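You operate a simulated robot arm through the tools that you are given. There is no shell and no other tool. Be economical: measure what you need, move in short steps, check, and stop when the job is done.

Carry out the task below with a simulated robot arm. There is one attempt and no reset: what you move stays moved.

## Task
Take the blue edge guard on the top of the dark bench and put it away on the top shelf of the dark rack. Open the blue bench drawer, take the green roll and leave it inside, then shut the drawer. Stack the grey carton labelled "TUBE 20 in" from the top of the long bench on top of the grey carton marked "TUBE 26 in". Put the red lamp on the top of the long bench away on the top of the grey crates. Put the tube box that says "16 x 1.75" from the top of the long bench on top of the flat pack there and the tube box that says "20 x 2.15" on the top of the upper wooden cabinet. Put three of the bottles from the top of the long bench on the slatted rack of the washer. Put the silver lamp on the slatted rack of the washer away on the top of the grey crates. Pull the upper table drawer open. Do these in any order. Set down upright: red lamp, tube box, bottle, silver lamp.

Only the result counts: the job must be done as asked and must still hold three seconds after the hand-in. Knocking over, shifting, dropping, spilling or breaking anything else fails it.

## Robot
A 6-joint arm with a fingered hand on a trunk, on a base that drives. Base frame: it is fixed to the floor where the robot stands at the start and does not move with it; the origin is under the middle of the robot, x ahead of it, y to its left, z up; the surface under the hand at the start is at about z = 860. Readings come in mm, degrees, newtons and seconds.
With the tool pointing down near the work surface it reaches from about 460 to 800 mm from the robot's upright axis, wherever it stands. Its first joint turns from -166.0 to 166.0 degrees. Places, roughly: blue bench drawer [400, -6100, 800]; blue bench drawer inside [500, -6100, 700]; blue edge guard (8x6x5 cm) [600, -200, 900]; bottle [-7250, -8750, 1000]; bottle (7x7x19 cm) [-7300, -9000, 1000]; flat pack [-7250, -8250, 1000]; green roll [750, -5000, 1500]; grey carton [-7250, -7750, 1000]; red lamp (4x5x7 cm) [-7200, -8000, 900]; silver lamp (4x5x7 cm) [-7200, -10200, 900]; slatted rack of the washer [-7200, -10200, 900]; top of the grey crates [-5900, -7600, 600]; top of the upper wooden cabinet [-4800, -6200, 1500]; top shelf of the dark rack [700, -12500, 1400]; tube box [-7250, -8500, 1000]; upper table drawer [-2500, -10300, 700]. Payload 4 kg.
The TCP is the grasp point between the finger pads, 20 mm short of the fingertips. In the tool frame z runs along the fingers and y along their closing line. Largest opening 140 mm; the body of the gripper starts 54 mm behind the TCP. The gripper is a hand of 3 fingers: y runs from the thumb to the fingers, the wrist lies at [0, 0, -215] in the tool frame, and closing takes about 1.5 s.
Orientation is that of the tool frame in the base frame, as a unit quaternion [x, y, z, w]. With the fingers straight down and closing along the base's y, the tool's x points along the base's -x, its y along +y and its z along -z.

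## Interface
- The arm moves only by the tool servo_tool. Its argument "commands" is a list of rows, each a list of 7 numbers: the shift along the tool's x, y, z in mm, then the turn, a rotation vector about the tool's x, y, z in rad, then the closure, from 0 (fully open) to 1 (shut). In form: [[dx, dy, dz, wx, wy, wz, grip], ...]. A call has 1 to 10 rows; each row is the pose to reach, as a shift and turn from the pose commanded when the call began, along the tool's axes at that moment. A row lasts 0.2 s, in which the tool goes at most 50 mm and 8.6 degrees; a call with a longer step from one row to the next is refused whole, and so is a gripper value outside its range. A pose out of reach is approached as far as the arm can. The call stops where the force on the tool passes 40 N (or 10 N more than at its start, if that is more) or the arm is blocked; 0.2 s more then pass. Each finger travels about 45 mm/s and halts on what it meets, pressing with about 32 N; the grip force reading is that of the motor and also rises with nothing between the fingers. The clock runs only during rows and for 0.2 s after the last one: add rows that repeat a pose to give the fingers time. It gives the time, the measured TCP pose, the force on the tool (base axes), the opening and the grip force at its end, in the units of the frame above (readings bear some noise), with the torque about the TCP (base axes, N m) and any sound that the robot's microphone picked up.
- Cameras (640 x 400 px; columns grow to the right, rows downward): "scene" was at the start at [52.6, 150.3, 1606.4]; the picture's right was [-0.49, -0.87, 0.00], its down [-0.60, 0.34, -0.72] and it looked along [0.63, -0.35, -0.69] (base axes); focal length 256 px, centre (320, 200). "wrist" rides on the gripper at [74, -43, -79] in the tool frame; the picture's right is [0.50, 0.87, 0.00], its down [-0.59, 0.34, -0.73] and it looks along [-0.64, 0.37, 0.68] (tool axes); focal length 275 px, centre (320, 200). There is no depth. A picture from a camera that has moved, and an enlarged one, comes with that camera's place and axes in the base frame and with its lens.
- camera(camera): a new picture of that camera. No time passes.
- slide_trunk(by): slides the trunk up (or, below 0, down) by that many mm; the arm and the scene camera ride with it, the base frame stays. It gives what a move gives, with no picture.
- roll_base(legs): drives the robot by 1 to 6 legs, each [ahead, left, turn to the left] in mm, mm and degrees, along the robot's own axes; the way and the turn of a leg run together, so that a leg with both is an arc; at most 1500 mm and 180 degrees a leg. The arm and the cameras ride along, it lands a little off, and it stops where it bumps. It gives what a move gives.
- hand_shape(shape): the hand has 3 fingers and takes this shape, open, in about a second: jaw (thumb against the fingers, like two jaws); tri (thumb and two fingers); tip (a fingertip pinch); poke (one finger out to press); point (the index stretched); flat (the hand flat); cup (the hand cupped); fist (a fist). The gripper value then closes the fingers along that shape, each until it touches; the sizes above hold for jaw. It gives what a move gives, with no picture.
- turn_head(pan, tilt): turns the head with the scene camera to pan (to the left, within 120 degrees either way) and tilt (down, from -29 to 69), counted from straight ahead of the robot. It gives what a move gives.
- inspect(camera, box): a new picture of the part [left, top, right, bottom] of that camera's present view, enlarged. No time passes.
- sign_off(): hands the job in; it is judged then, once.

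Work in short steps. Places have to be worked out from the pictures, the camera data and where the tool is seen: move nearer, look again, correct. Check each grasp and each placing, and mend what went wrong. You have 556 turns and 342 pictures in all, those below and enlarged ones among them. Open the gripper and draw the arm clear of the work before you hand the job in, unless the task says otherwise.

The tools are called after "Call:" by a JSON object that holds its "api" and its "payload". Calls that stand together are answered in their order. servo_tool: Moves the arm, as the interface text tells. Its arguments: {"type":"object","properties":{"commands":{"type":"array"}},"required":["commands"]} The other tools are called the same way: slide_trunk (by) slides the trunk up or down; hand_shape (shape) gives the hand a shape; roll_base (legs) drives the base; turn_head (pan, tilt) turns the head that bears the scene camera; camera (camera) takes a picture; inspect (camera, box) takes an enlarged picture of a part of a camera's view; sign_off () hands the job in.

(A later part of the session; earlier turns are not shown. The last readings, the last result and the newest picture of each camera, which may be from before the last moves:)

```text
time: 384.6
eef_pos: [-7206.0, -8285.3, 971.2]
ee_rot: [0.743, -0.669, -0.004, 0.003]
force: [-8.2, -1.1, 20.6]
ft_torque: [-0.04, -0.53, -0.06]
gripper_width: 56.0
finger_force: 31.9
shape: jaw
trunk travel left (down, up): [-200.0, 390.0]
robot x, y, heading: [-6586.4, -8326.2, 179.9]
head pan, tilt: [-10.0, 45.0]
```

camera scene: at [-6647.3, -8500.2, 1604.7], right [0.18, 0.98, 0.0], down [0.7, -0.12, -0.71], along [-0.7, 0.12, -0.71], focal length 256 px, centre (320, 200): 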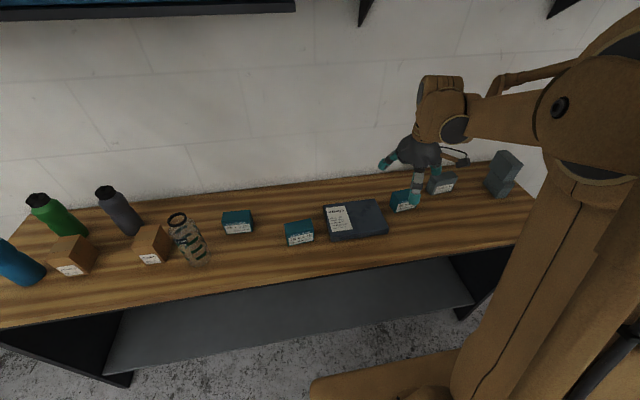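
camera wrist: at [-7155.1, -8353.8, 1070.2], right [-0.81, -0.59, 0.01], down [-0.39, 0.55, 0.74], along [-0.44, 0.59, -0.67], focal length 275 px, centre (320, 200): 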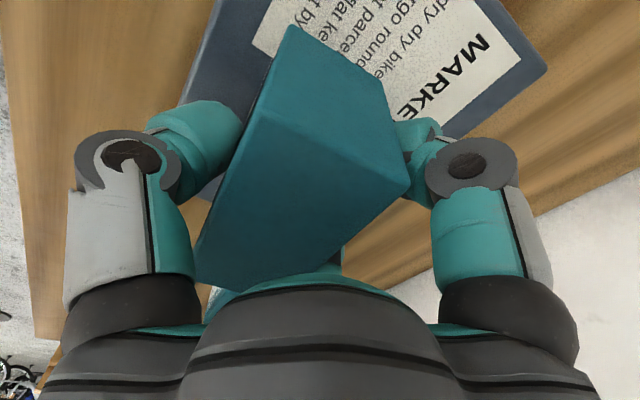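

Touched (≈20 N). I ease up 2 mm and open.

Call:
{"api": "servo_tool", "payload": {"commands": [[0, 0, -2, 0, 0, 0, 1], [0, 0, -2, 0, 0, 0, 0.58], [0, 0, -2, 0, 0, 0, 0.5], [0, 0, -2, 0, 0, 0, 0.42], [0, 0, -2, 0, 0, 0, 0.35], [0, 0, -2, 0, 0, 0, 0.3], [0, 0, -2, 0, 0, 0, 0.3]]}}

Call:
{"api": "servo_tool", "payload": {"commands": [[0, 0, -30, 0, 0, 0, 0.3], [0, 0, -70, 0, 0, 0, 0.3], [0, 0, -115, 0, 0, 0, 0.2], [0, 0, -160, 0, 0, 0, 0.1], [0, 0, -200, 0, 0, 0, 0]]}}

Call:
{"api": "inspect", "payload": {"camera": "scene", "box": [290, 160, 420, 250]}}

```text
time: 386.2
eef_pos: [-7207.2, -8284.3, 974.0]
ee_rot: [0.743, -0.669, -0.004, 0.003]
force: [-0.8, -0.5, 0.0]
ft_torque: [0.01, -0.01, -0.02]
gripper_width: 97.2
finger_force: 0.1
shape: jaw
trunk travel left (down, up): [-200.0, 390.0]
robot x, y, heading: [-6586.1, -8324.6, 180.1]
head pan, tilt: [-10.0, 45.0]
```

```text
time: 387.4
eef_pos: [-7204.2, -8286.1, 1173.3]
ee_rot: [0.743, -0.669, -0.003, 0.004]
force: [0.2, 0.2, 0.7]
ft_torque: [-0.01, 0.02, 0.01]
gripper_width: 139.8
finger_force: 0.1
shape: jaw
trunk travel left (down, up): [-200.0, 390.0]
robot x, y, heading: [-6585.6, -8321.5, 180.1]
head pan, tilt: [-10.0, 45.0]
```

```text
4.44 times, centred on (355, 205) of scene
camera zoom: at [-6646.7, -8499.4, 1604.8], right [0.18, 0.98, 0.0], down [0.7, -0.12, -0.71], along [-0.7, 0.12, -0.71], focal length 1138 px, centre (164, 178)
```

zoom: 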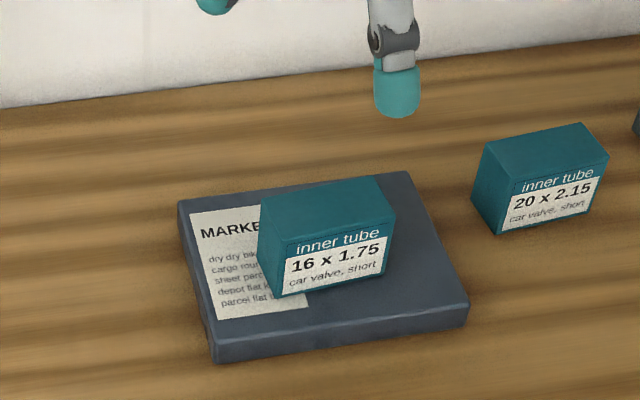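

The 16 x 1.75 box stands on the flat pack. Next the bottles: I look at them closely.

Call:
{"api": "turn_head", "payload": {"pan": 20, "tilt": 35}}

Call:
{"api": "inspect", "payload": {"camera": "scene", "box": [200, 80, 480, 280]}}

```text
time: 388.3
eef_pos: [-7204.3, -8285.8, 1170.4]
ee_rot: [0.743, -0.669, -0.004, 0.004]
force: [-0.6, 0.1, 0.7]
ft_torque: [-0.06, -0.03, -0.02]
gripper_width: 139.9
finger_force: 0.1
shape: jaw
trunk travel left (down, up): [-200.0, 390.0]
robot x, y, heading: [-6587.8, -8323.5, 179.9]
head pan, tilt: [20.0, 35.0]
```

```text
2.00 times, centred on (340, 180) of scene
camera zoom: at [-6650.2, -8543.6, 1619.6], right [-0.34, 0.94, 0.0], down [0.54, 0.19, -0.82], along [-0.77, -0.28, -0.57], focal length 512 px, centre (280, 240)
```

zoom: 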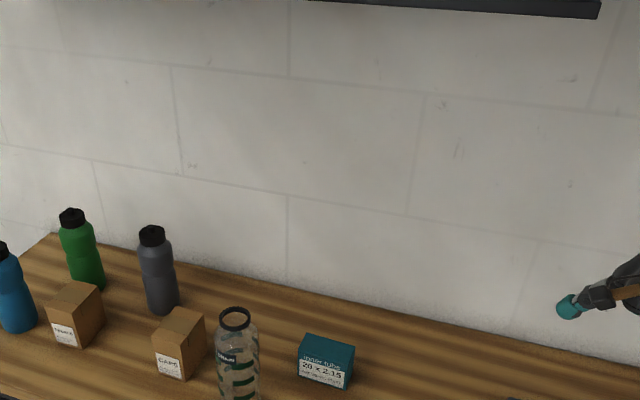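

Grey bottle base ≈(−7293,−9032), green ≈(−7298,−9218), blue ≈(−7150,−9272), with a narrower cap on a ≈70 mm body; I'll grip each from above near the shoulder. I sidestep left to face them.

Call:
{"api": "roll_base", "payload": {"legs": [[-30, 0, 0], [0, 850, 0]]}}

Call:
{"api": "turn_head", "payload": {"pan": -5, "tilt": 40}}

Call:
{"api": "camera", "payload": {"camera": "scene"}}

Call:
{"api": "camera", "payload": {"camera": "wrist"}}

```text
time: 393.3
eef_pos: [-7178.8, -9128.4, 1172.3]
ee_rot: [0.741, -0.672, -0.003, 0.002]
force: [-0.1, -0.6, -0.4]
ft_torque: [0.01, -0.03, 0.02]
gripper_width: 140.0
finger_force: 0.0
shape: jaw
trunk travel left (down, up): [-200.0, 390.0]
robot x, y, heading: [-6560.0, -9173.3, 179.3]
head pan, tilt: [20.0, 35.0]
```

```text
time: 394.2
eef_pos: [-7179.5, -9127.8, 1171.7]
ee_rot: [0.742, -0.671, -0.003, 0.003]
force: [0.0, 0.0, 0.5]
ft_torque: [-0.01, -0.02, 0.01]
gripper_width: 140.1
finger_force: 0.1
shape: jaw
trunk travel left (down, up): [-200.0, 390.0]
robot x, y, heading: [-6563.2, -9171.2, 179.6]
head pan, tilt: [-5.0, 40.0]
```

```text
212 pictures are left
camera scene: at [-6628.1, -9353.5, 1612.1], right [0.1, 1.0, 0.0], down [0.64, -0.06, -0.77], along [-0.76, 0.07, -0.64], focal length 256 px, centre (320, 200)
```

scene: 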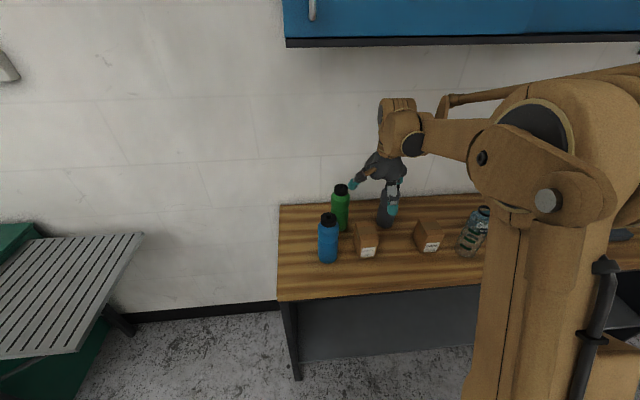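

```text
211 pictures are left
camera wrist: at [-7127.8, -9198.3, 1250.3], right [-0.81, -0.58, 0.01], down [-0.39, 0.55, 0.74], along [-0.43, 0.6, -0.67], focal length 275 px, centre (320, 200)
```

wrist: 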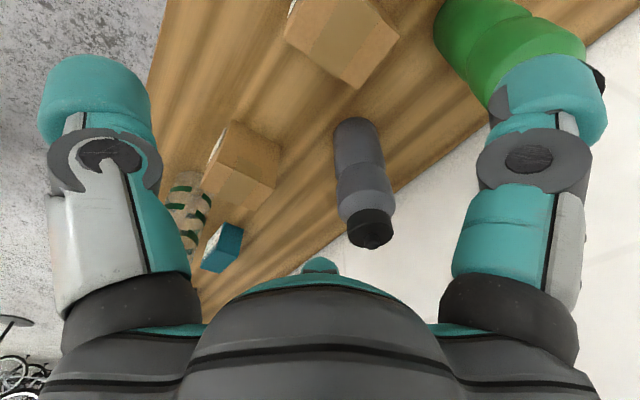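

Blue bottle at (−7150,−9278). I move over it at height, narrowing the opening to ~110 mm, and check.

Call:
{"api": "servo_tool", "payload": {"commands": [[40, -4, 0, 0, 0, 0, 0.1], [80, -8, 0, 0, 0, 0, 0.2], [120, -12, 0, 0, 0, 0, 0.2], [152, -14, 0, 0, 0, 0, 0.2], [152, -14, 0, 0, 0, 0, 0.2]]}}

Call:
{"api": "camera", "payload": {"camera": "wrist"}}

Call:
{"api": "inspect", "payload": {"camera": "scene", "box": [270, 120, 430, 270]}}

```text
time: 395.4
eef_pos: [-7148.3, -9281.0, 1171.5]
ee_rot: [0.741, -0.672, -0.003, 0.003]
force: [0.0, 0.1, -0.2]
ft_torque: [0.01, 0.02, 0.02]
gripper_width: 112.4
finger_force: 0.1
shape: jaw
trunk travel left (down, up): [-200.0, 390.0]
robot x, y, heading: [-6562.7, -9172.6, 179.5]
head pan, tilt: [-5.0, 40.0]
```

```text
210 pictures are left
camera wrist: at [-7097.5, -9349.7, 1250.0], right [-0.81, -0.58, 0.01], down [-0.39, 0.55, 0.74], along [-0.43, 0.6, -0.67], focal length 275 px, centre (320, 200)
```

wrist: 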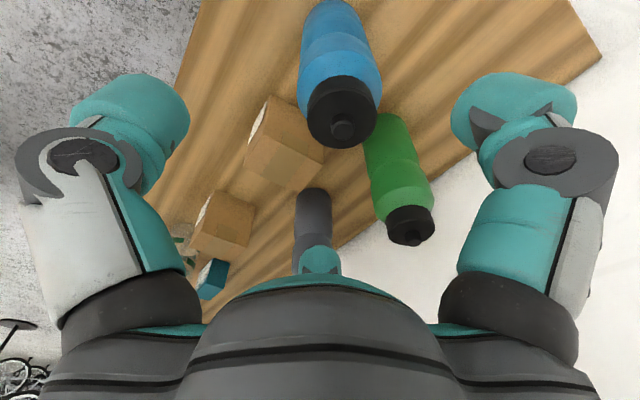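

```text
2.67 times, centred on (350, 195) of scene
camera zoom: at [-6628.0, -9353.2, 1612.1], right [0.1, 1.0, 0.0], down [0.64, -0.06, -0.77], along [-0.76, 0.07, -0.64], focal length 682 px, centre (240, 213)
```

zoom: 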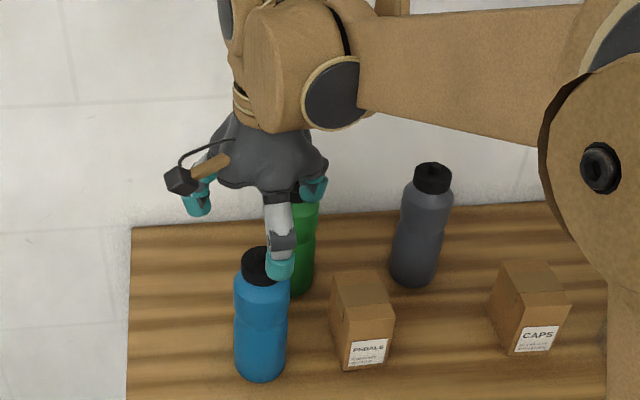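

Triangulated: blue bottle axis (−7165,−9279), top z≈1103, with a cap ≈45 mm tall. I'll grip the cap from above at z≈1080; centring and descending now.

Call:
{"api": "servo_tool", "payload": {"commands": [[-4, 16, 15, 0, 0, 0, 0.2], [-4, 16, 45, 0, 0, 0, 0.2], [-4, 16, 70, 0, 0, 0, 0.2], [-4, 16, 70, 0, 0, 0, 0.2]]}}

Call:
{"api": "camera", "payload": {"camera": "wrist"}}

Call:
{"api": "inspect", "payload": {"camera": "scene", "box": [290, 150, 390, 270]}}

```text
time: 396.4
eef_pos: [-7165.1, -9277.2, 1102.0]
ee_rot: [0.741, -0.672, -0.003, 0.003]
force: [0.3, 0.0, 0.5]
ft_torque: [-0.02, -0.01, -0.02]
gripper_width: 112.5
finger_force: 0.0
shape: jaw
trunk travel left (down, up): [-200.0, 390.0]
robot x, y, heading: [-6563.2, -9171.0, 179.4]
head pan, tilt: [-5.0, 40.0]
```

```text
208 pictures are left
camera wrist: at [-7115.2, -9346.7, 1178.9], right [-0.81, -0.58, 0.01], down [-0.39, 0.55, 0.74], along [-0.43, 0.6, -0.67], focal length 275 px, centre (320, 200)
```

wrist: 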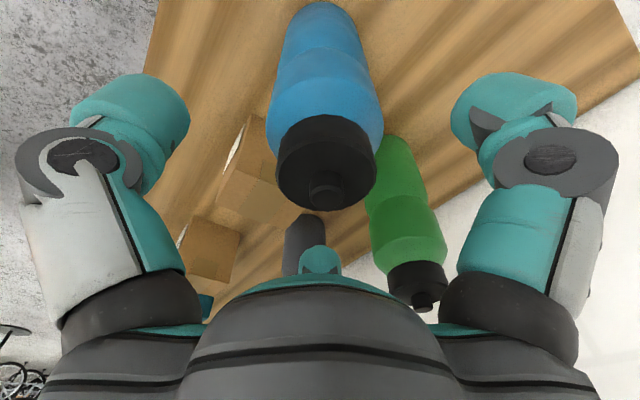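

```text
3.33 times, centred on (340, 210) of scene
camera zoom: at [-6627.7, -9353.5, 1612.1], right [0.1, 1.0, 0.0], down [0.64, -0.06, -0.77], along [-0.76, 0.07, -0.64], focal length 853 px, centre (253, 167)
```

zoom: 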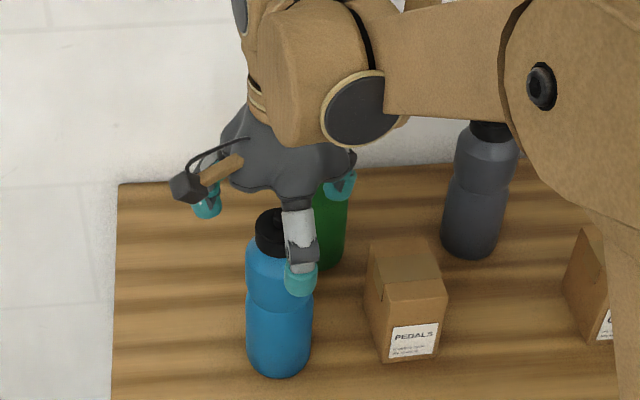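

The cap is centred at (−7166,−9280), its rim at about z 1085. I go down to z 1070 and close on the cap.

Call:
{"api": "servo_tool", "payload": {"commands": [[3, 1, 15, 0, 0, 0, 0.2], [3, 1, 32, 0, 0, 0, 0.2], [3, 1, 32, 0, 0, 0, 0.6], [3, 1, 32, 0, 0, 0, 1], [3, 1, 32, 0, 0, 0, 1], [3, 1, 32, 0, 0, 0, 1], [3, 1, 32, 0, 0, 0, 1], [3, 1, 32, 0, 0, 0, 1], [3, 1, 32, 0, 0, 0, 1]]}}

Call:
{"api": "camera", "payload": {"camera": "wrist"}}

Call:
{"api": "inspect", "payload": {"camera": "scene", "box": [290, 150, 390, 270]}}

```text
time: 398.2
eef_pos: [-7165.8, -9280.1, 1071.4]
ee_rot: [0.74, -0.672, -0.005, 0.004]
force: [-2.8, 0.9, 27.4]
ft_torque: [0.19, -0.22, 0.03]
gripper_width: 52.2
finger_force: 32.0
shape: jaw
trunk travel left (down, up): [-200.0, 390.0]
robot x, y, heading: [-6557.6, -9171.5, 179.5]
head pan, tilt: [-5.0, 40.0]
stopped in row 9: the force on the tool passed its limit at 41 N (the readings are from after the stop); the commanded pose is now the measured one
```

```text
206 pictures are left
camera wrist: at [-7116.2, -9348.8, 1148.9], right [-0.81, -0.58, 0.01], down [-0.39, 0.55, 0.74], along [-0.44, 0.6, -0.67], focal length 275 px, centre (320, 200)
```

wrist: 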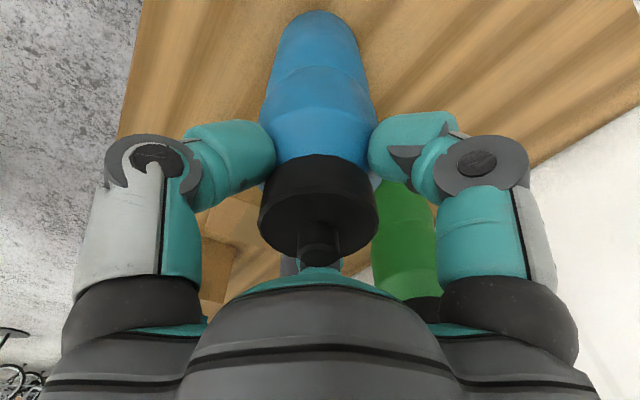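

```text
3.33 times, centred on (340, 210) of scene
camera zoom: at [-6626.0, -9353.0, 1612.4], right [0.1, 1.0, 0.0], down [0.64, -0.06, -0.77], along [-0.76, 0.07, -0.64], focal length 853 px, centre (253, 167)
```

zoom: 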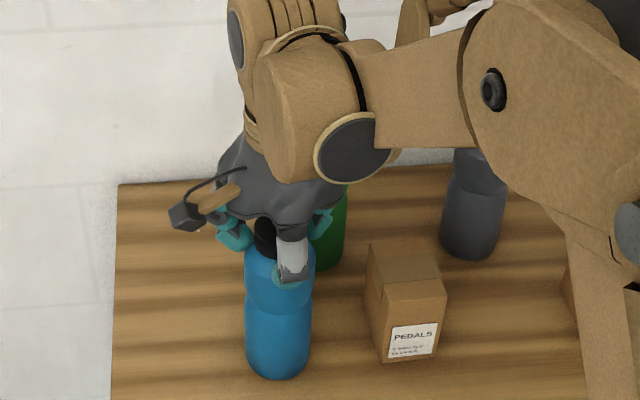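

Fingers hold at 52 mm right under the cap on the shoulder. I lift a little to test the hold.

Call:
{"api": "servo_tool", "payload": {"commands": [[0, 0, -6, 0, 0, 0, 1], [0, 0, -12, 0, 0, 0, 1], [0, 0, -20, 0, 0, 0, 1], [0, 0, -30, 0, 0, 0, 1], [0, 0, -40, 0, 0, 0, 1], [0, 0, -40, 0, 0, 0, 1]]}}

Call:
{"api": "camera", "payload": {"camera": "wrist"}}

Call:
{"api": "inspect", "payload": {"camera": "scene", "box": [290, 150, 390, 270]}}

```text
time: 399.6
eef_pos: [-7168.0, -9279.8, 1109.6]
ee_rot: [0.741, -0.672, -0.003, 0.002]
force: [0.1, -0.2, -1.4]
ft_torque: [-0.01, 0.01, 0.01]
gripper_width: 50.1
finger_force: 32.2
shape: jaw
trunk travel left (down, up): [-200.0, 390.0]
robot x, y, heading: [-6565.3, -9175.7, 179.7]
head pan, tilt: [-5.0, 40.0]
```

```text
204 pictures are left
camera wrist: at [-7117.6, -9349.3, 1187.3], right [-0.81, -0.58, 0.01], down [-0.39, 0.55, 0.74], along [-0.43, 0.6, -0.67], focal length 275 px, centre (320, 200)
```

wrist: 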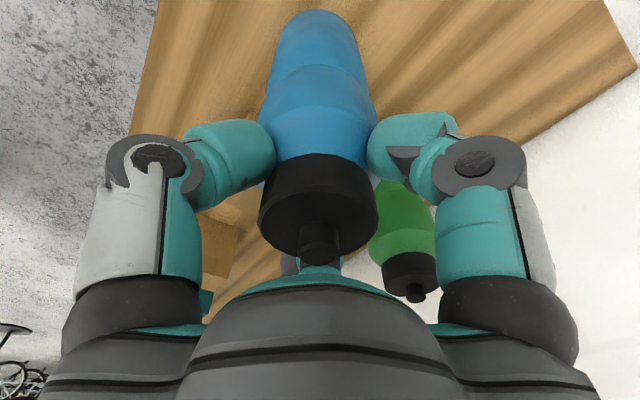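

```text
3.33 times, centred on (340, 210) of scene
camera zoom: at [-6628.4, -9353.6, 1612.0], right [0.1, 1.0, 0.0], down [0.64, -0.06, -0.77], along [-0.76, 0.07, -0.64], focal length 853 px, centre (253, 167)
```

zoom: 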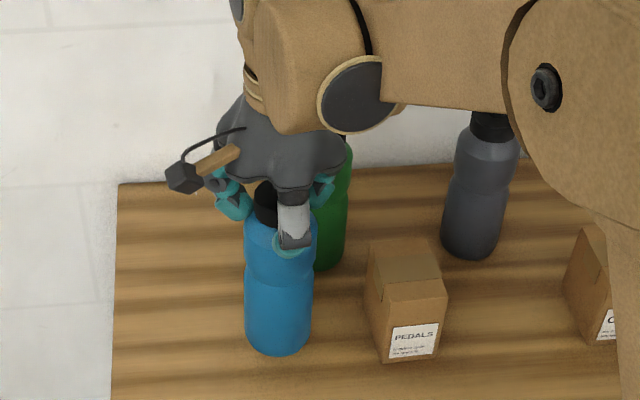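

The bottle hangs straight (bottom ≈166 mm below TCP). I raise it, draw it in, and sidestep to the washer.

Call:
{"api": "servo_tool", "payload": {"commands": [[0, 0, -35, 0, 0, 0, 1], [0, 0, -75, 0, 0, 0, 1], [0, -35, -80, 0, 0, 0, 1], [0, -70, -80, 0, 0, 0, 1], [0, -105, -80, 0, 0, 0, 1], [0, -130, -80, 0, 0, 0, 1], [0, -130, -80, 0, 0, 0, 1]]}}

Call:
{"api": "roll_base", "payload": {"legs": [[0, 980, 0]]}}

Call:
{"api": "camera", "payload": {"camera": "scene"}}

Call:
{"api": "camera", "payload": {"camera": "wrist"}}

```text
time: 401.2
eef_pos: [-7038.8, -9267.8, 1189.1]
ee_rot: [0.741, -0.672, -0.003, 0.003]
force: [0.8, 0.2, -1.5]
ft_torque: [-0.03, 0.02, -0.01]
gripper_width: 50.2
finger_force: 32.0
shape: jaw
trunk travel left (down, up): [-200.0, 390.0]
robot x, y, heading: [-6562.9, -9173.7, 179.5]
head pan, tilt: [-5.0, 40.0]
```

```text
time: 406.3
eef_pos: [-7051.7, -10253.5, 1189.0]
ee_rot: [0.739, -0.674, -0.004, 0.004]
force: [-0.2, 0.6, -0.7]
ft_torque: [0.01, -0.02, 0.02]
gripper_width: 49.8
finger_force: 32.0
shape: jaw
trunk travel left (down, up): [-200.0, 390.0]
robot x, y, heading: [-6572.4, -10157.8, 179.3]
head pan, tilt: [-5.0, 40.0]
```

```text
202 pictures are left
camera scene: at [-6641.0, -10341.5, 1612.0], right [0.1, 0.99, 0.0], down [0.64, -0.07, -0.77], along [-0.76, 0.08, -0.64], focal length 256 px, centre (320, 200)
```

scene: 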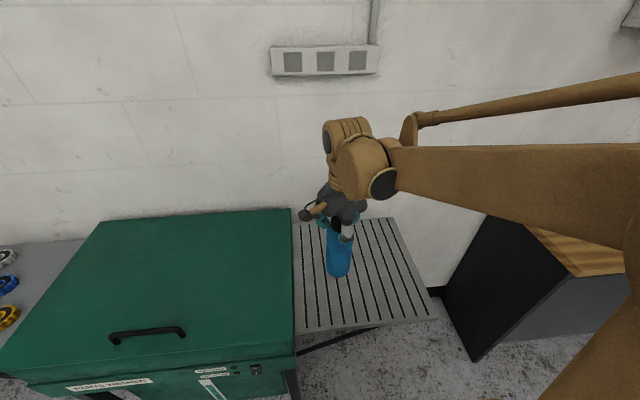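

```text
201 pictures are left
camera wrist: at [-7001.0, -10323.7, 1266.6], right [-0.82, -0.58, 0.01], down [-0.38, 0.55, 0.74], along [-0.43, 0.6, -0.67], focal length 275 px, centre (320, 200)
```

wrist: 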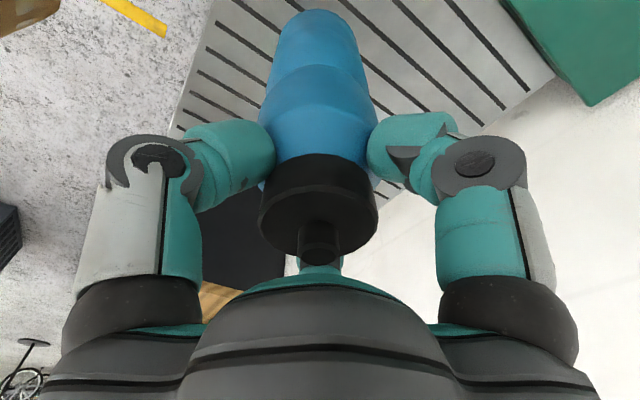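

I carry it over the rack's far left spot (−7240,−10240) and lower most of the way.

Call:
{"api": "servo_tool", "payload": {"commands": [[-6, 40, 0, 0, 0, 0, 1], [-12, 80, 0, 0, 0, 0, 1], [-18, 120, 10, 0, 0, 0, 1], [-24, 160, 20, 0, 0, 0, 1], [-30, 186, 40, 0, 0, 0, 1], [-30, 186, 75, 0, 0, 0, 1], [-30, 186, 105, 0, 0, 0, 1], [-30, 186, 115, 0, 0, 0, 1], [-30, 186, 115, 0, 0, 0, 1]]}}

Call:
{"api": "inspect", "payload": {"camera": "scene", "box": [280, 130, 440, 330]}}

```text
time: 408.3
eef_pos: [-7240.2, -10239.3, 1074.9]
ee_rot: [0.739, -0.674, -0.004, 0.003]
force: [0.6, 0.0, -0.9]
ft_torque: [0.0, 0.01, 0.0]
gripper_width: 49.9
finger_force: 32.1
shape: jaw
trunk travel left (down, up): [-200.0, 390.0]
robot x, y, heading: [-6572.8, -10159.8, 179.3]
head pan, tilt: [-5.0, 40.0]
```

```text
2.00 times, centred on (360, 230) of scene
camera zoom: at [-6641.2, -10341.0, 1612.0], right [0.1, 0.99, 0.0], down [0.64, -0.07, -0.77], along [-0.76, 0.08, -0.64], focal length 512 px, centre (240, 140)
```

zoom: 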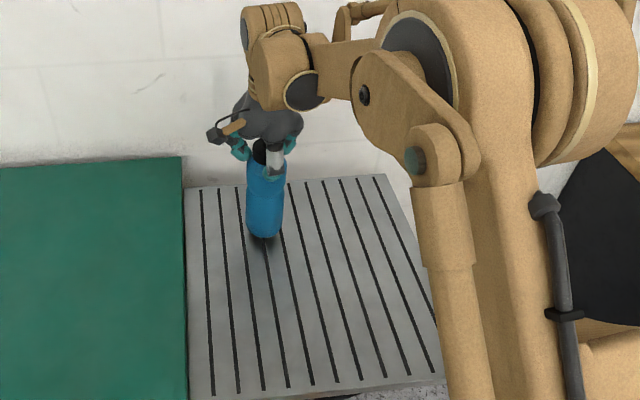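

Near the rack. I lower in small steps until it touches.

Call:
{"api": "servo_tool", "payload": {"commands": [[0, 0, 5, 0, 0, 0, 1], [0, 0, 10, 0, 0, 0, 1], [0, 0, 10, 0, 0, 0, 1]]}}

```text
time: 409.1
eef_pos: [-7240.6, -10240.2, 1065.1]
ee_rot: [0.739, -0.674, -0.005, 0.003]
force: [0.1, 0.0, -1.2]
ft_torque: [-0.01, -0.02, 0.02]
gripper_width: 50.1
finger_force: 31.9
shape: jaw
trunk travel left (down, up): [-200.0, 390.0]
robot x, y, heading: [-6573.5, -10161.4, 179.1]
head pan, tilt: [-5.0, 40.0]
```

Call:
{"api": "servo_tool", "payload": {"commands": [[0, 0, 3, 0, 0, 0, 1], [0, 0, 6, 0, 0, 0, 1], [0, 0, 6, 0, 0, 0, 1]]}}

```text
time: 409.9
eef_pos: [-7240.0, -10240.0, 1058.5]
ee_rot: [0.739, -0.674, -0.004, 0.002]
force: [0.6, -0.9, -1.4]
ft_torque: [0.05, 0.04, 0.01]
gripper_width: 50.2
finger_force: 31.7
shape: jaw
trunk travel left (down, up): [-200.0, 390.0]
robot x, y, heading: [-6572.5, -10161.6, 179.1]
head pan, tilt: [-5.0, 40.0]
```

Call:
{"api": "servo_tool", "payload": {"commands": [[0, 0, 3, 0, 0, 0, 1], [0, 0, 5, 0, 0, 0, 1], [0, 0, 5, 0, 0, 0, 1]]}}

```text
time: 410.7
eef_pos: [-7238.1, -10239.9, 1055.7]
ee_rot: [0.739, -0.674, -0.005, 0.005]
force: [-7.3, -2.5, 34.9]
ft_torque: [0.34, 0.41, 0.11]
gripper_width: 50.2
finger_force: 32.0
shape: jaw
trunk travel left (down, up): [-200.0, 390.0]
robot x, y, heading: [-6573.1, -10162.1, 179.3]
head pan, tilt: [-5.0, 40.0]
```

Standing on the rack (35 N). I ease up 3 mm and open.

Call:
{"api": "servo_tool", "payload": {"commands": [[0, 0, -2, 0, 0, 0, 1], [0, 0, -3, 0, 0, 0, 0.6], [0, 0, -3, 0, 0, 0, 0.5], [0, 0, -3, 0, 0, 0, 0.42], [0, 0, -3, 0, 0, 0, 0.35], [0, 0, -3, 0, 0, 0, 0.35]]}}

Call:
{"api": "camera", "payload": {"camera": "wrist"}}

```text
time: 412.1
eef_pos: [-7240.3, -10239.9, 1057.7]
ee_rot: [0.739, -0.674, -0.004, 0.003]
force: [1.0, -0.1, 1.0]
ft_torque: [-0.02, 0.0, 0.02]
gripper_width: 90.8
finger_force: 0.0
shape: jaw
trunk travel left (down, up): [-200.0, 390.0]
robot x, y, heading: [-6574.1, -10158.6, 179.1]
head pan, tilt: [-5.0, 40.0]
```

```text
199 pictures are left
camera wrist: at [-7190.2, -10310.3, 1135.8], right [-0.82, -0.58, 0.01], down [-0.38, 0.55, 0.74], along [-0.43, 0.6, -0.67], focal length 275 px, centre (320, 200)
```

wrist: 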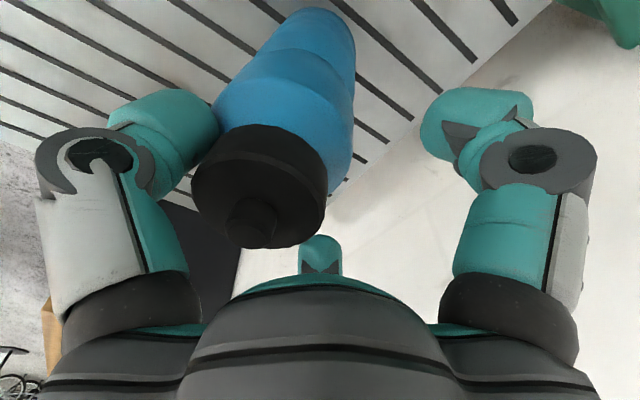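

The bottle's cap has moved towards the thumb; I check from the scene camera whether it leans.

Call:
{"api": "inspect", "payload": {"camera": "scene", "box": [290, 180, 390, 280]}}

```text
4.00 times, centred on (340, 230) of scene
camera zoom: at [-6641.0, -10341.0, 1612.0], right [0.1, 0.99, 0.0], down [0.64, -0.07, -0.77], along [-0.76, 0.08, -0.64], focal length 1024 px, centre (240, 80)
```

zoom: 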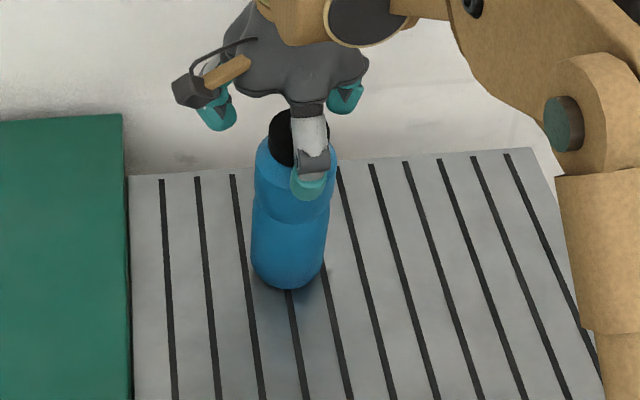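

It may just stand off-centre. I open the hand fully and look again before lifting.

Call:
{"api": "servo_tool", "payload": {"commands": [[0, 0, 0, 0, 0, 0, 0.25], [0, 0, 0, 0, 0, 0, 0.15], [0, 0, 0, 0, 0, 0, 0.05], [0, 0, 0, 0, 0, 0, 0], [0, 0, 0, 0, 0, 0, 0]]}}

Call:
{"api": "camera", "payload": {"camera": "wrist"}}

```text
time: 413.3
eef_pos: [-7240.8, -10240.6, 1058.4]
ee_rot: [0.739, -0.674, -0.004, 0.003]
force: [0.0, 0.2, -0.5]
ft_torque: [0.04, 0.04, 0.0]
gripper_width: 139.6
finger_force: 0.0
shape: jaw
trunk travel left (down, up): [-200.0, 390.0]
robot x, y, heading: [-6570.3, -10161.7, 179.3]
head pan, tilt: [-5.0, 40.0]
```

```text
197 pictures are left
camera wrist: at [-7190.2, -10310.3, 1135.8], right [-0.82, -0.58, 0.01], down [-0.39, 0.55, 0.74], along [-0.43, 0.6, -0.67], focal length 275 px, centre (320, 200)
```

wrist: 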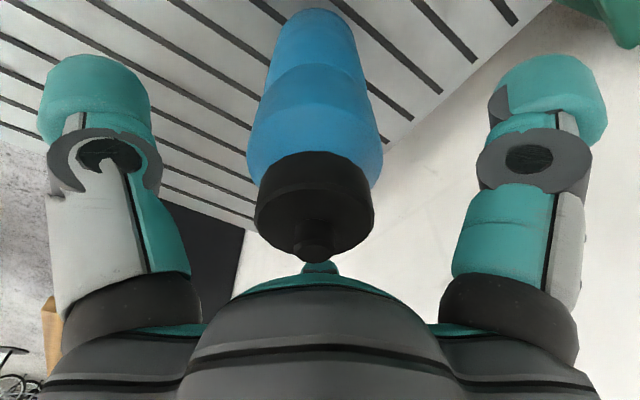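

It now stands upright between the open fingers. I lift away, retract and go back for the grey bottle.

Call:
{"api": "servo_tool", "payload": {"commands": [[0, 0, -30, 0, 0, 0, 0], [0, 0, -75, 0, 0, 0, 0], [0, 0, -115, 0, 0, 0, 0], [0, -45, -115, 0, 0, 0, 0], [0, -90, -115, 0, 0, 0, 0], [0, -135, -115, 0, 0, 0, 0], [0, -180, -115, 0, 0, 0, 0]]}}

Call:
{"api": "inspect", "payload": {"camera": "scene", "box": [280, 160, 440, 330]}}

Call:
{"api": "roll_base", "payload": {"legs": [[0, -1000, 0.7]]}}

Call:
{"api": "camera", "payload": {"camera": "scene"}}

```text
time: 414.9
eef_pos: [-7063.3, -10223.6, 1171.6]
ee_rot: [0.739, -0.674, -0.004, 0.003]
force: [0.1, 0.1, -0.9]
ft_torque: [-0.03, 0.01, 0.02]
gripper_width: 139.9
finger_force: 0.1
shape: jaw
trunk travel left (down, up): [-200.0, 390.0]
robot x, y, heading: [-6576.4, -10162.2, 179.2]
head pan, tilt: [-5.0, 40.0]
```

```text
2.35 times, centred on (360, 245) of scene
camera zoom: at [-6639.3, -10340.8, 1612.1], right [0.1, 0.99, 0.0], down [0.64, -0.07, -0.77], along [-0.76, 0.08, -0.64], focal length 602 px, centre (226, 94)
```

zoom: 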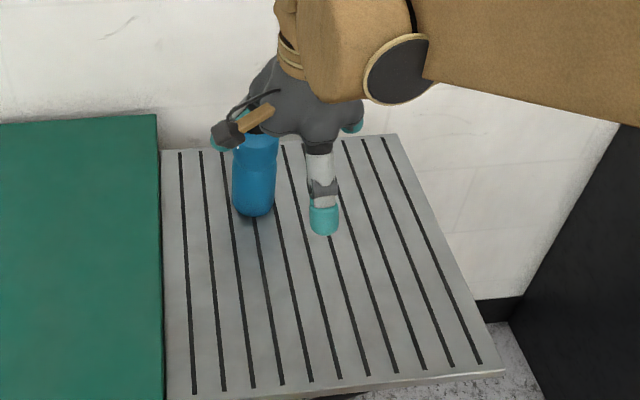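

```text
time: 420.2
eef_pos: [-7057.7, -9211.1, 1170.0]
ee_rot: [0.746, -0.666, -0.004, 0.003]
force: [0.6, 0.0, 0.1]
ft_torque: [-0.03, 0.0, 0.05]
gripper_width: 139.8
finger_force: 0.0
shape: jaw
trunk travel left (down, up): [-200.0, 390.0]
robot x, y, heading: [-6570.2, -9137.6, -179.7]
head pan, tilt: [-5.0, 40.0]
```

```text
195 pictures are left
camera scene: at [-6632.4, -9321.1, 1612.1], right [0.08, 1.0, 0.0], down [0.64, -0.05, -0.77], along [-0.76, 0.06, -0.64], focal length 256 px, centre (320, 200)
```

scene: 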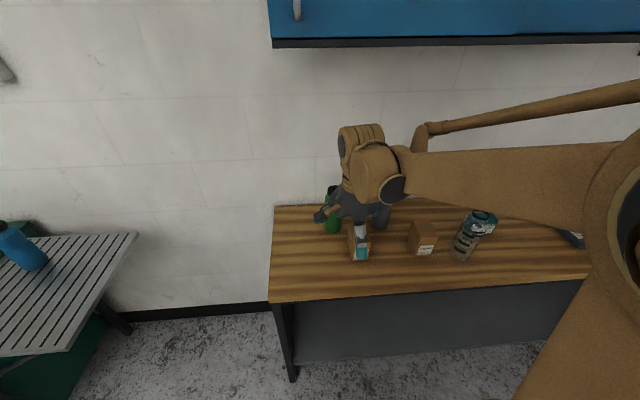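

Blue bottle stands upright on the rack. Next the green one; I check it in the wrist view.

Call:
{"api": "camera", "payload": {"camera": "wrist"}}

Call:
{"api": "inspect", "payload": {"camera": "scene", "box": [290, 150, 440, 270]}}

```text
194 pictures are left
camera wrist: at [-7006.3, -9280.7, 1248.0], right [-0.8, -0.59, 0.01], down [-0.4, 0.55, 0.74], along [-0.44, 0.59, -0.67], focal length 275 px, centre (320, 200)
```

wrist: 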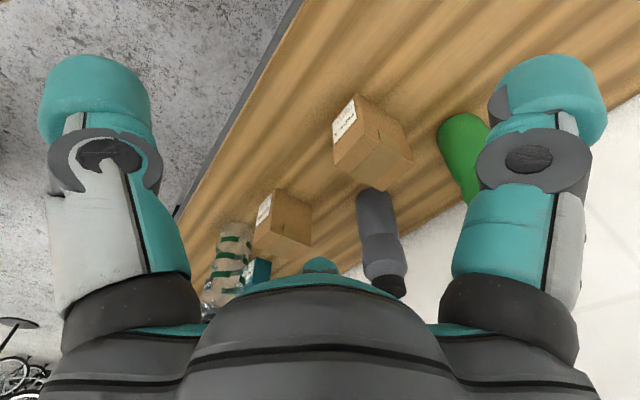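

```text
3.33 times, centred on (365, 210) of scene
camera zoom: at [-6632.4, -9321.1, 1612.1], right [0.08, 1.0, 0.0], down [0.64, -0.05, -0.77], along [-0.76, 0.06, -0.64], focal length 853 px, centre (170, 167)
```

zoom: 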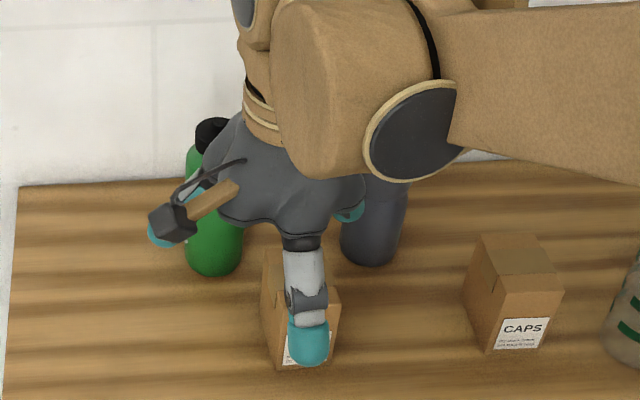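

I move over the green bottle at height (estimate (−7300,−9220)) with the opening at ~105 mm, and triangulate there.

Call:
{"api": "servo_tool", "payload": {"commands": [[-3, 45, 0, 0, 0, 0, 0.1], [-6, 90, 0, 0, 0, 0, 0.2], [-9, 135, 0, 0, 0, 0, 0.25], [-12, 180, 0, 0, 0, 0, 0.25], [-15, 215, 0, 0, 0, 0, 0.25], [-15, 215, 0, 0, 0, 0, 0.25]]}}

Call:
{"api": "camera", "payload": {"camera": "wrist"}}

Call:
{"api": "inspect", "payload": {"camera": "scene", "box": [290, 130, 440, 250]}}

```text
time: 421.6
eef_pos: [-7273.8, -9222.2, 1172.5]
ee_rot: [0.745, -0.667, -0.004, 0.003]
force: [-0.4, 0.0, 1.0]
ft_torque: [0.02, 0.0, 0.01]
gripper_width: 105.5
finger_force: 0.1
shape: jaw
trunk travel left (down, up): [-200.0, 390.0]
robot x, y, heading: [-6571.4, -9140.0, -179.7]
head pan, tilt: [-5.0, 40.0]
```

```text
192 pictures are left
camera wrist: at [-7222.8, -9290.5, 1249.8], right [-0.8, -0.59, 0.01], down [-0.4, 0.55, 0.74], along [-0.44, 0.59, -0.67], focal length 275 px, centre (320, 200)
```

wrist: 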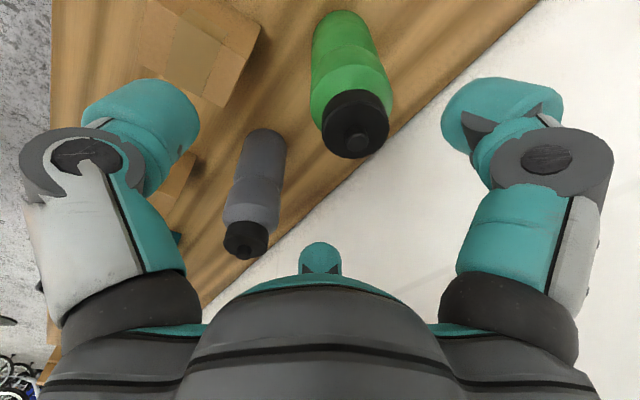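

```text
3.33 times, centred on (365, 190) of scene
camera zoom: at [-6631.9, -9321.5, 1612.1], right [0.08, 1.0, 0.0], down [0.64, -0.05, -0.77], along [-0.76, 0.06, -0.64], focal length 853 px, centre (170, 233)
```

zoom: 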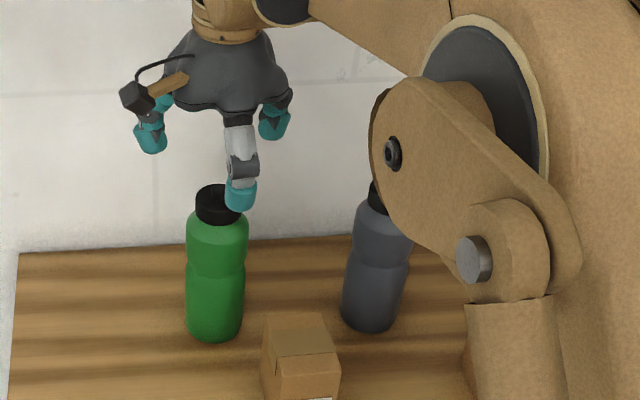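

Green bottle axis (−7297,−9227). I centre, go to z 1102 and verify.

Call:
{"api": "servo_tool", "payload": {"commands": [[2, 24, 10, 0, 0, 0, 0.25], [2, 24, 40, 0, 0, 0, 0.25], [2, 24, 70, 0, 0, 0, 0.25], [2, 24, 70, 0, 0, 0, 0.25]]}}

Call:
{"api": "camera", "payload": {"camera": "wrist"}}

```text
time: 422.6
eef_pos: [-7296.4, -9227.4, 1102.6]
ee_rot: [0.746, -0.666, -0.004, 0.003]
force: [-0.4, 0.2, 0.3]
ft_torque: [0.0, 0.0, 0.03]
gripper_width: 105.5
finger_force: 0.0
shape: jaw
trunk travel left (down, up): [-200.0, 390.0]
robot x, y, heading: [-6569.0, -9141.0, -179.7]
head pan, tilt: [-5.0, 40.0]
```

```text
190 pictures are left
camera wrist: at [-7245.1, -9295.3, 1180.2], right [-0.8, -0.59, 0.01], down [-0.4, 0.55, 0.74], along [-0.44, 0.59, -0.67], focal length 275 px, centre (320, 200)
```

wrist: 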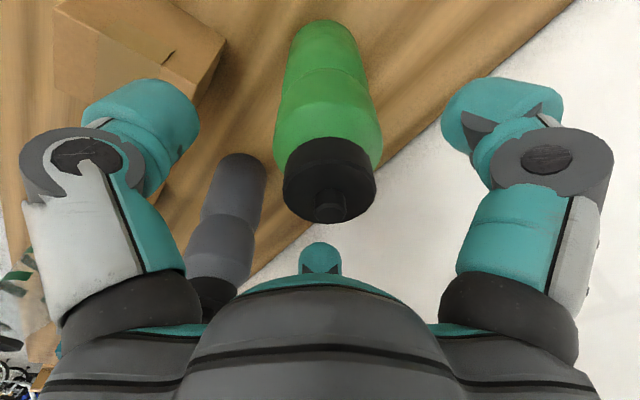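

The cap is a few millimetres off; I shift by (−5,+4), go to z 1074 and close.

Call:
{"api": "servo_tool", "payload": {"commands": [[-4, 4, 12, 0, 0, 0, 0.25], [-4, 4, 28, 0, 0, 0, 0.25], [-4, 4, 28, 0, 0, 0, 0.6], [-4, 4, 28, 0, 0, 0, 1], [-4, 4, 28, 0, 0, 0, 1], [-4, 4, 28, 0, 0, 0, 1], [-4, 4, 28, 0, 0, 0, 1], [-4, 4, 28, 0, 0, 0, 1], [-4, 4, 28, 0, 0, 0, 1]]}}

Call:
{"api": "camera", "payload": {"camera": "wrist"}}

```text
time: 424.6
eef_pos: [-7301.1, -9224.3, 1073.9]
ee_rot: [0.745, -0.667, -0.004, 0.003]
force: [-1.0, -1.8, 10.7]
ft_torque: [0.04, 0.18, 0.0]
gripper_width: 43.7
finger_force: 32.1
shape: jaw
trunk travel left (down, up): [-200.0, 390.0]
robot x, y, heading: [-6572.7, -9134.9, -179.9]
head pan, tilt: [-5.0, 40.0]
```

```text
189 pictures are left
camera wrist: at [-7250.3, -9292.2, 1151.9], right [-0.8, -0.59, 0.01], down [-0.4, 0.55, 0.74], along [-0.44, 0.59, -0.67], focal length 275 px, centre (320, 200)
```

wrist: 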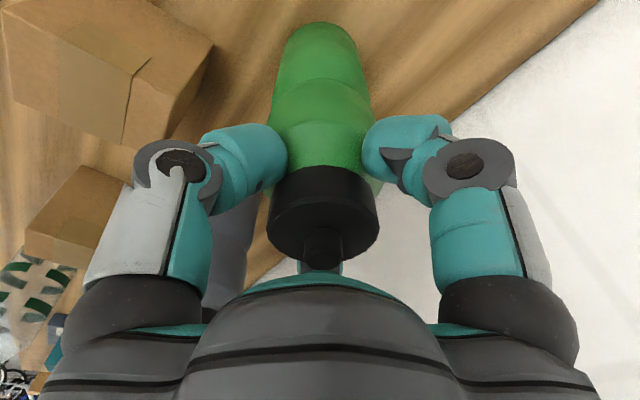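

Held at 43.7 mm around cap and neck. I lift and retract over the box.

Call:
{"api": "servo_tool", "payload": {"commands": [[0, 0, -15, 0, 0, 0, 1], [0, 0, -40, 0, 0, 0, 1], [0, 0, -75, 0, 0, 0, 1], [0, 0, -110, 0, 0, 0, 1], [0, 0, -125, 0, 0, 0, 1], [0, 0, -125, 0, 0, 0, 1]]}}

Call:
{"api": "camera", "payload": {"camera": "wrist"}}

Call:
{"api": "inspect", "payload": {"camera": "scene", "box": [290, 130, 440, 250]}}

```text
time: 426.0
eef_pos: [-7300.6, -9223.9, 1199.1]
ee_rot: [0.745, -0.667, -0.004, 0.003]
force: [0.7, -0.2, -1.1]
ft_torque: [0.01, -0.01, -0.03]
gripper_width: 42.7
finger_force: 32.2
shape: jaw
trunk travel left (down, up): [-200.0, 390.0]
robot x, y, heading: [-6567.7, -9138.4, -179.6]
head pan, tilt: [-5.0, 40.0]
```

```text
188 pictures are left
camera wrist: at [-7248.5, -9292.6, 1276.8], right [-0.8, -0.59, 0.01], down [-0.4, 0.55, 0.74], along [-0.44, 0.59, -0.67], focal length 275 px, centre (320, 200)
```

wrist: 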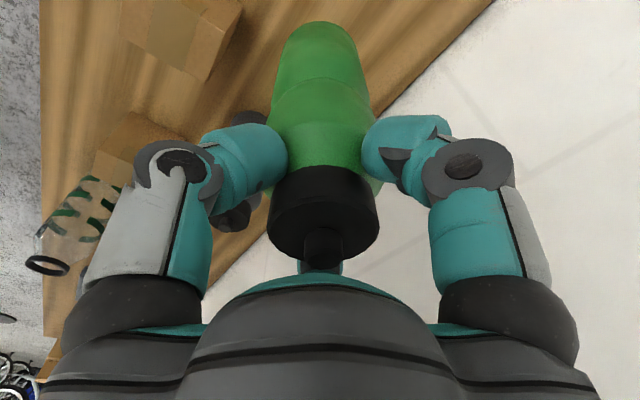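

```text
3.33 times, centred on (365, 190) of scene
camera zoom: at [-6632.8, -9321.6, 1612.0], right [0.08, 1.0, 0.0], down [0.64, -0.05, -0.77], along [-0.76, 0.06, -0.64], focal length 853 px, centre (170, 233)
```

zoom: 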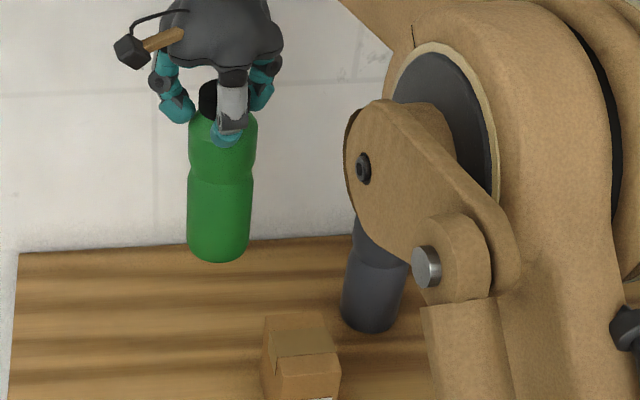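

Hanging straight. I draw it back and sidestep to the washer.

Call:
{"api": "servo_tool", "payload": {"commands": [[5, -45, 0, 0, 0, 0, 1], [10, -90, 0, 0, 0, 0, 1], [15, -135, 0, 0, 0, 0, 1], [20, -180, 0, 0, 0, 0, 1], [26, -225, 0, 0, 0, 0, 1], [26, -245, 0, 0, 0, 0, 1]]}}

Call:
{"api": "roll_base", "payload": {"legs": [[0, 960, 0]]}}

Call:
{"api": "inspect", "payload": {"camera": "scene", "box": [260, 150, 460, 350]}}

```text
time: 427.4
eef_pos: [-7053.6, -9220.7, 1195.8]
ee_rot: [0.745, -0.667, -0.004, 0.003]
force: [0.3, -0.3, -1.4]
ft_torque: [-0.01, -0.01, 0.02]
gripper_width: 42.6
finger_force: 32.3
shape: jaw
trunk travel left (down, up): [-200.0, 390.0]
robot x, y, heading: [-6570.3, -9137.0, -179.6]
head pan, tilt: [-5.0, 40.0]
```

```text
time: 432.4
eef_pos: [-7041.9, -10184.4, 1194.7]
ee_rot: [0.751, -0.661, -0.004, 0.003]
force: [-0.9, -0.6, -0.9]
ft_torque: [-0.03, 0.01, 0.0]
gripper_width: 42.7
finger_force: 32.0
shape: jaw
trunk travel left (down, up): [-200.0, 390.0]
robot x, y, heading: [-6558.8, -10095.0, -178.8]
head pan, tilt: [-5.0, 40.0]
```

```text
2.00 times, centred on (360, 250) of scene
camera zoom: at [-6619.1, -10279.0, 1612.0], right [0.07, 1.0, 0.0], down [0.64, -0.04, -0.77], along [-0.76, 0.05, -0.64], focal length 512 px, centre (240, 100)
```

zoom: 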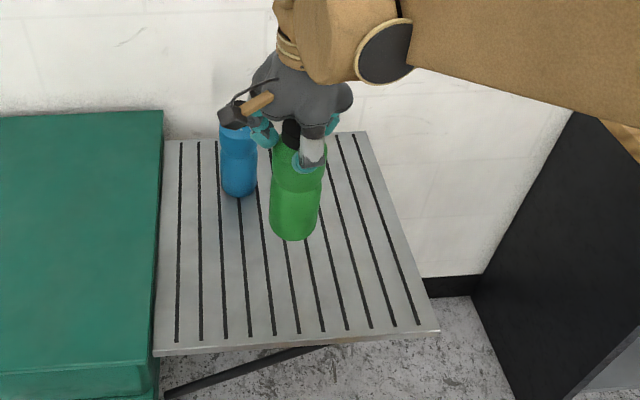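

I go right first, then over the spot (−7220,−10095), 150 mm from the blue bottle, and lower to just above the rack.

Call:
{"api": "servo_tool", "payload": {"commands": [[-44, -5, 0, 0, 0, 0, 1], [-88, -11, 0, 0, 0, 0, 1], [-94, 35, 0, 0, 0, 0, 1], [-100, 80, 15, 0, 0, 0, 1], [-106, 125, 30, 0, 0, 0, 1], [-111, 165, 45, 0, 0, 0, 1], [-111, 165, 85, 0, 0, 0, 1], [-111, 165, 112, 0, 0, 0, 1], [-111, 165, 122, 0, 0, 0, 1], [-111, 165, 122, 0, 0, 0, 1]]}}

Call:
{"api": "inspect", "payload": {"camera": "scene", "box": [260, 150, 460, 350]}}

```text
time: 434.6
eef_pos: [-7219.6, -10093.6, 1074.9]
ee_rot: [0.75, -0.662, -0.004, 0.004]
force: [0.4, 0.5, -1.5]
ft_torque: [0.0, -0.01, -0.01]
gripper_width: 42.5
finger_force: 31.7
shape: jaw
trunk travel left (down, up): [-200.0, 390.0]
robot x, y, heading: [-6554.4, -10092.8, -179.2]
head pan, tilt: [-5.0, 40.0]
```

```text
2.00 times, centred on (360, 250) of scene
camera zoom: at [-6619.4, -10278.5, 1612.1], right [0.07, 1.0, 0.0], down [0.64, -0.04, -0.77], along [-0.76, 0.05, -0.64], focal length 512 px, centre (240, 100)
```

zoom: 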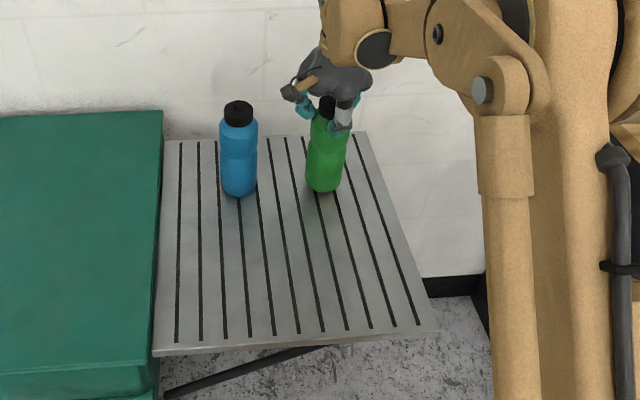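

Call:
{"api": "servo_tool", "payload": {"commands": [[0, 0, 5, 0, 0, 0, 1], [0, 0, 11, 0, 0, 0, 1], [0, 0, 11, 0, 0, 0, 1]]}}

```text
time: 435.4
eef_pos: [-7220.7, -10093.7, 1064.7]
ee_rot: [0.75, -0.661, -0.004, 0.003]
force: [-0.3, 0.1, -1.0]
ft_torque: [-0.04, -0.04, 0.0]
gripper_width: 42.6
finger_force: 32.1
shape: jaw
trunk travel left (down, up): [-200.0, 390.0]
robot x, y, heading: [-6557.5, -10093.4, -179.2]
head pan, tilt: [-5.0, 40.0]
```

Near contact; 4 mm more.

Call:
{"api": "servo_tool", "payload": {"commands": [[0, 0, 2, 0, 0, 0, 1], [0, 0, 4, 0, 0, 0, 1], [0, 0, 4, 0, 0, 0, 1]]}}

```text
time: 436.2
eef_pos: [-7221.5, -10094.0, 1060.9]
ee_rot: [0.751, -0.661, -0.005, 0.003]
force: [0.1, 0.8, -0.5]
ft_torque: [-0.02, -0.01, 0.03]
gripper_width: 42.5
finger_force: 32.0
shape: jaw
trunk travel left (down, up): [-200.0, 390.0]
robot x, y, heading: [-6560.9, -10095.4, -178.9]
head pan, tilt: [-5.0, 40.0]
```

Call:
{"api": "servo_tool", "payload": {"commands": [[0, 0, 2, 0, 0, 0, 1], [0, 0, 3, 0, 0, 0, 1], [0, 0, 3, 0, 0, 0, 1]]}}

```text
time: 437.0
eef_pos: [-7220.4, -10094.7, 1058.8]
ee_rot: [0.75, -0.661, -0.005, 0.005]
force: [-4.4, -1.3, 25.6]
ft_torque: [0.36, 0.4, 0.11]
gripper_width: 42.6
finger_force: 32.0
shape: jaw
trunk travel left (down, up): [-200.0, 390.0]
robot x, y, heading: [-6560.2, -10093.7, -179.3]
head pan, tilt: [-5.0, 40.0]
```

Standing. I ease up 2 mm and open slowly.

Call:
{"api": "servo_tool", "payload": {"commands": [[0, 0, -2, 0, 0, 0, 1], [0, 0, -2, 0, 0, 0, 0.68], [0, 0, -2, 0, 0, 0, 0.62], [0, 0, -2, 0, 0, 0, 0.55], [0, 0, -2, 0, 0, 0, 0.48], [0, 0, -2, 0, 0, 0, 0.4], [0, 0, -2, 0, 0, 0, 0.3], [0, 0, -2, 0, 0, 0, 0.2], [0, 0, -2, 0, 0, 0, 0.1], [0, 0, -2, 0, 0, 0, 0.1]]}}

Call:
{"api": "camera", "payload": {"camera": "wrist"}}

```text
time: 439.2
eef_pos: [-7221.0, -10094.8, 1059.8]
ee_rot: [0.75, -0.661, -0.004, 0.004]
force: [0.3, 0.5, 0.8]
ft_torque: [0.0, -0.03, -0.01]
gripper_width: 125.8
finger_force: 0.0
shape: jaw
trunk travel left (down, up): [-200.0, 390.0]
robot x, y, heading: [-6557.0, -10094.7, -178.9]
head pan, tilt: [-5.0, 40.0]
```

```text
184 pictures are left
camera wrist: at [-7168.7, -10162.7, 1137.3], right [-0.8, -0.6, 0.01], down [-0.4, 0.54, 0.74], along [-0.45, 0.59, -0.67], focal length 275 px, centre (320, 200)
```

wrist: 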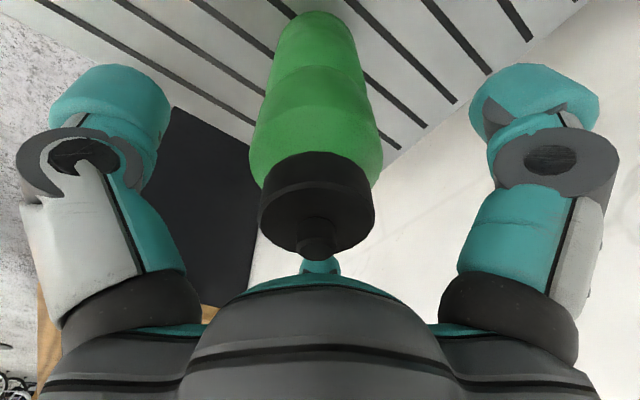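

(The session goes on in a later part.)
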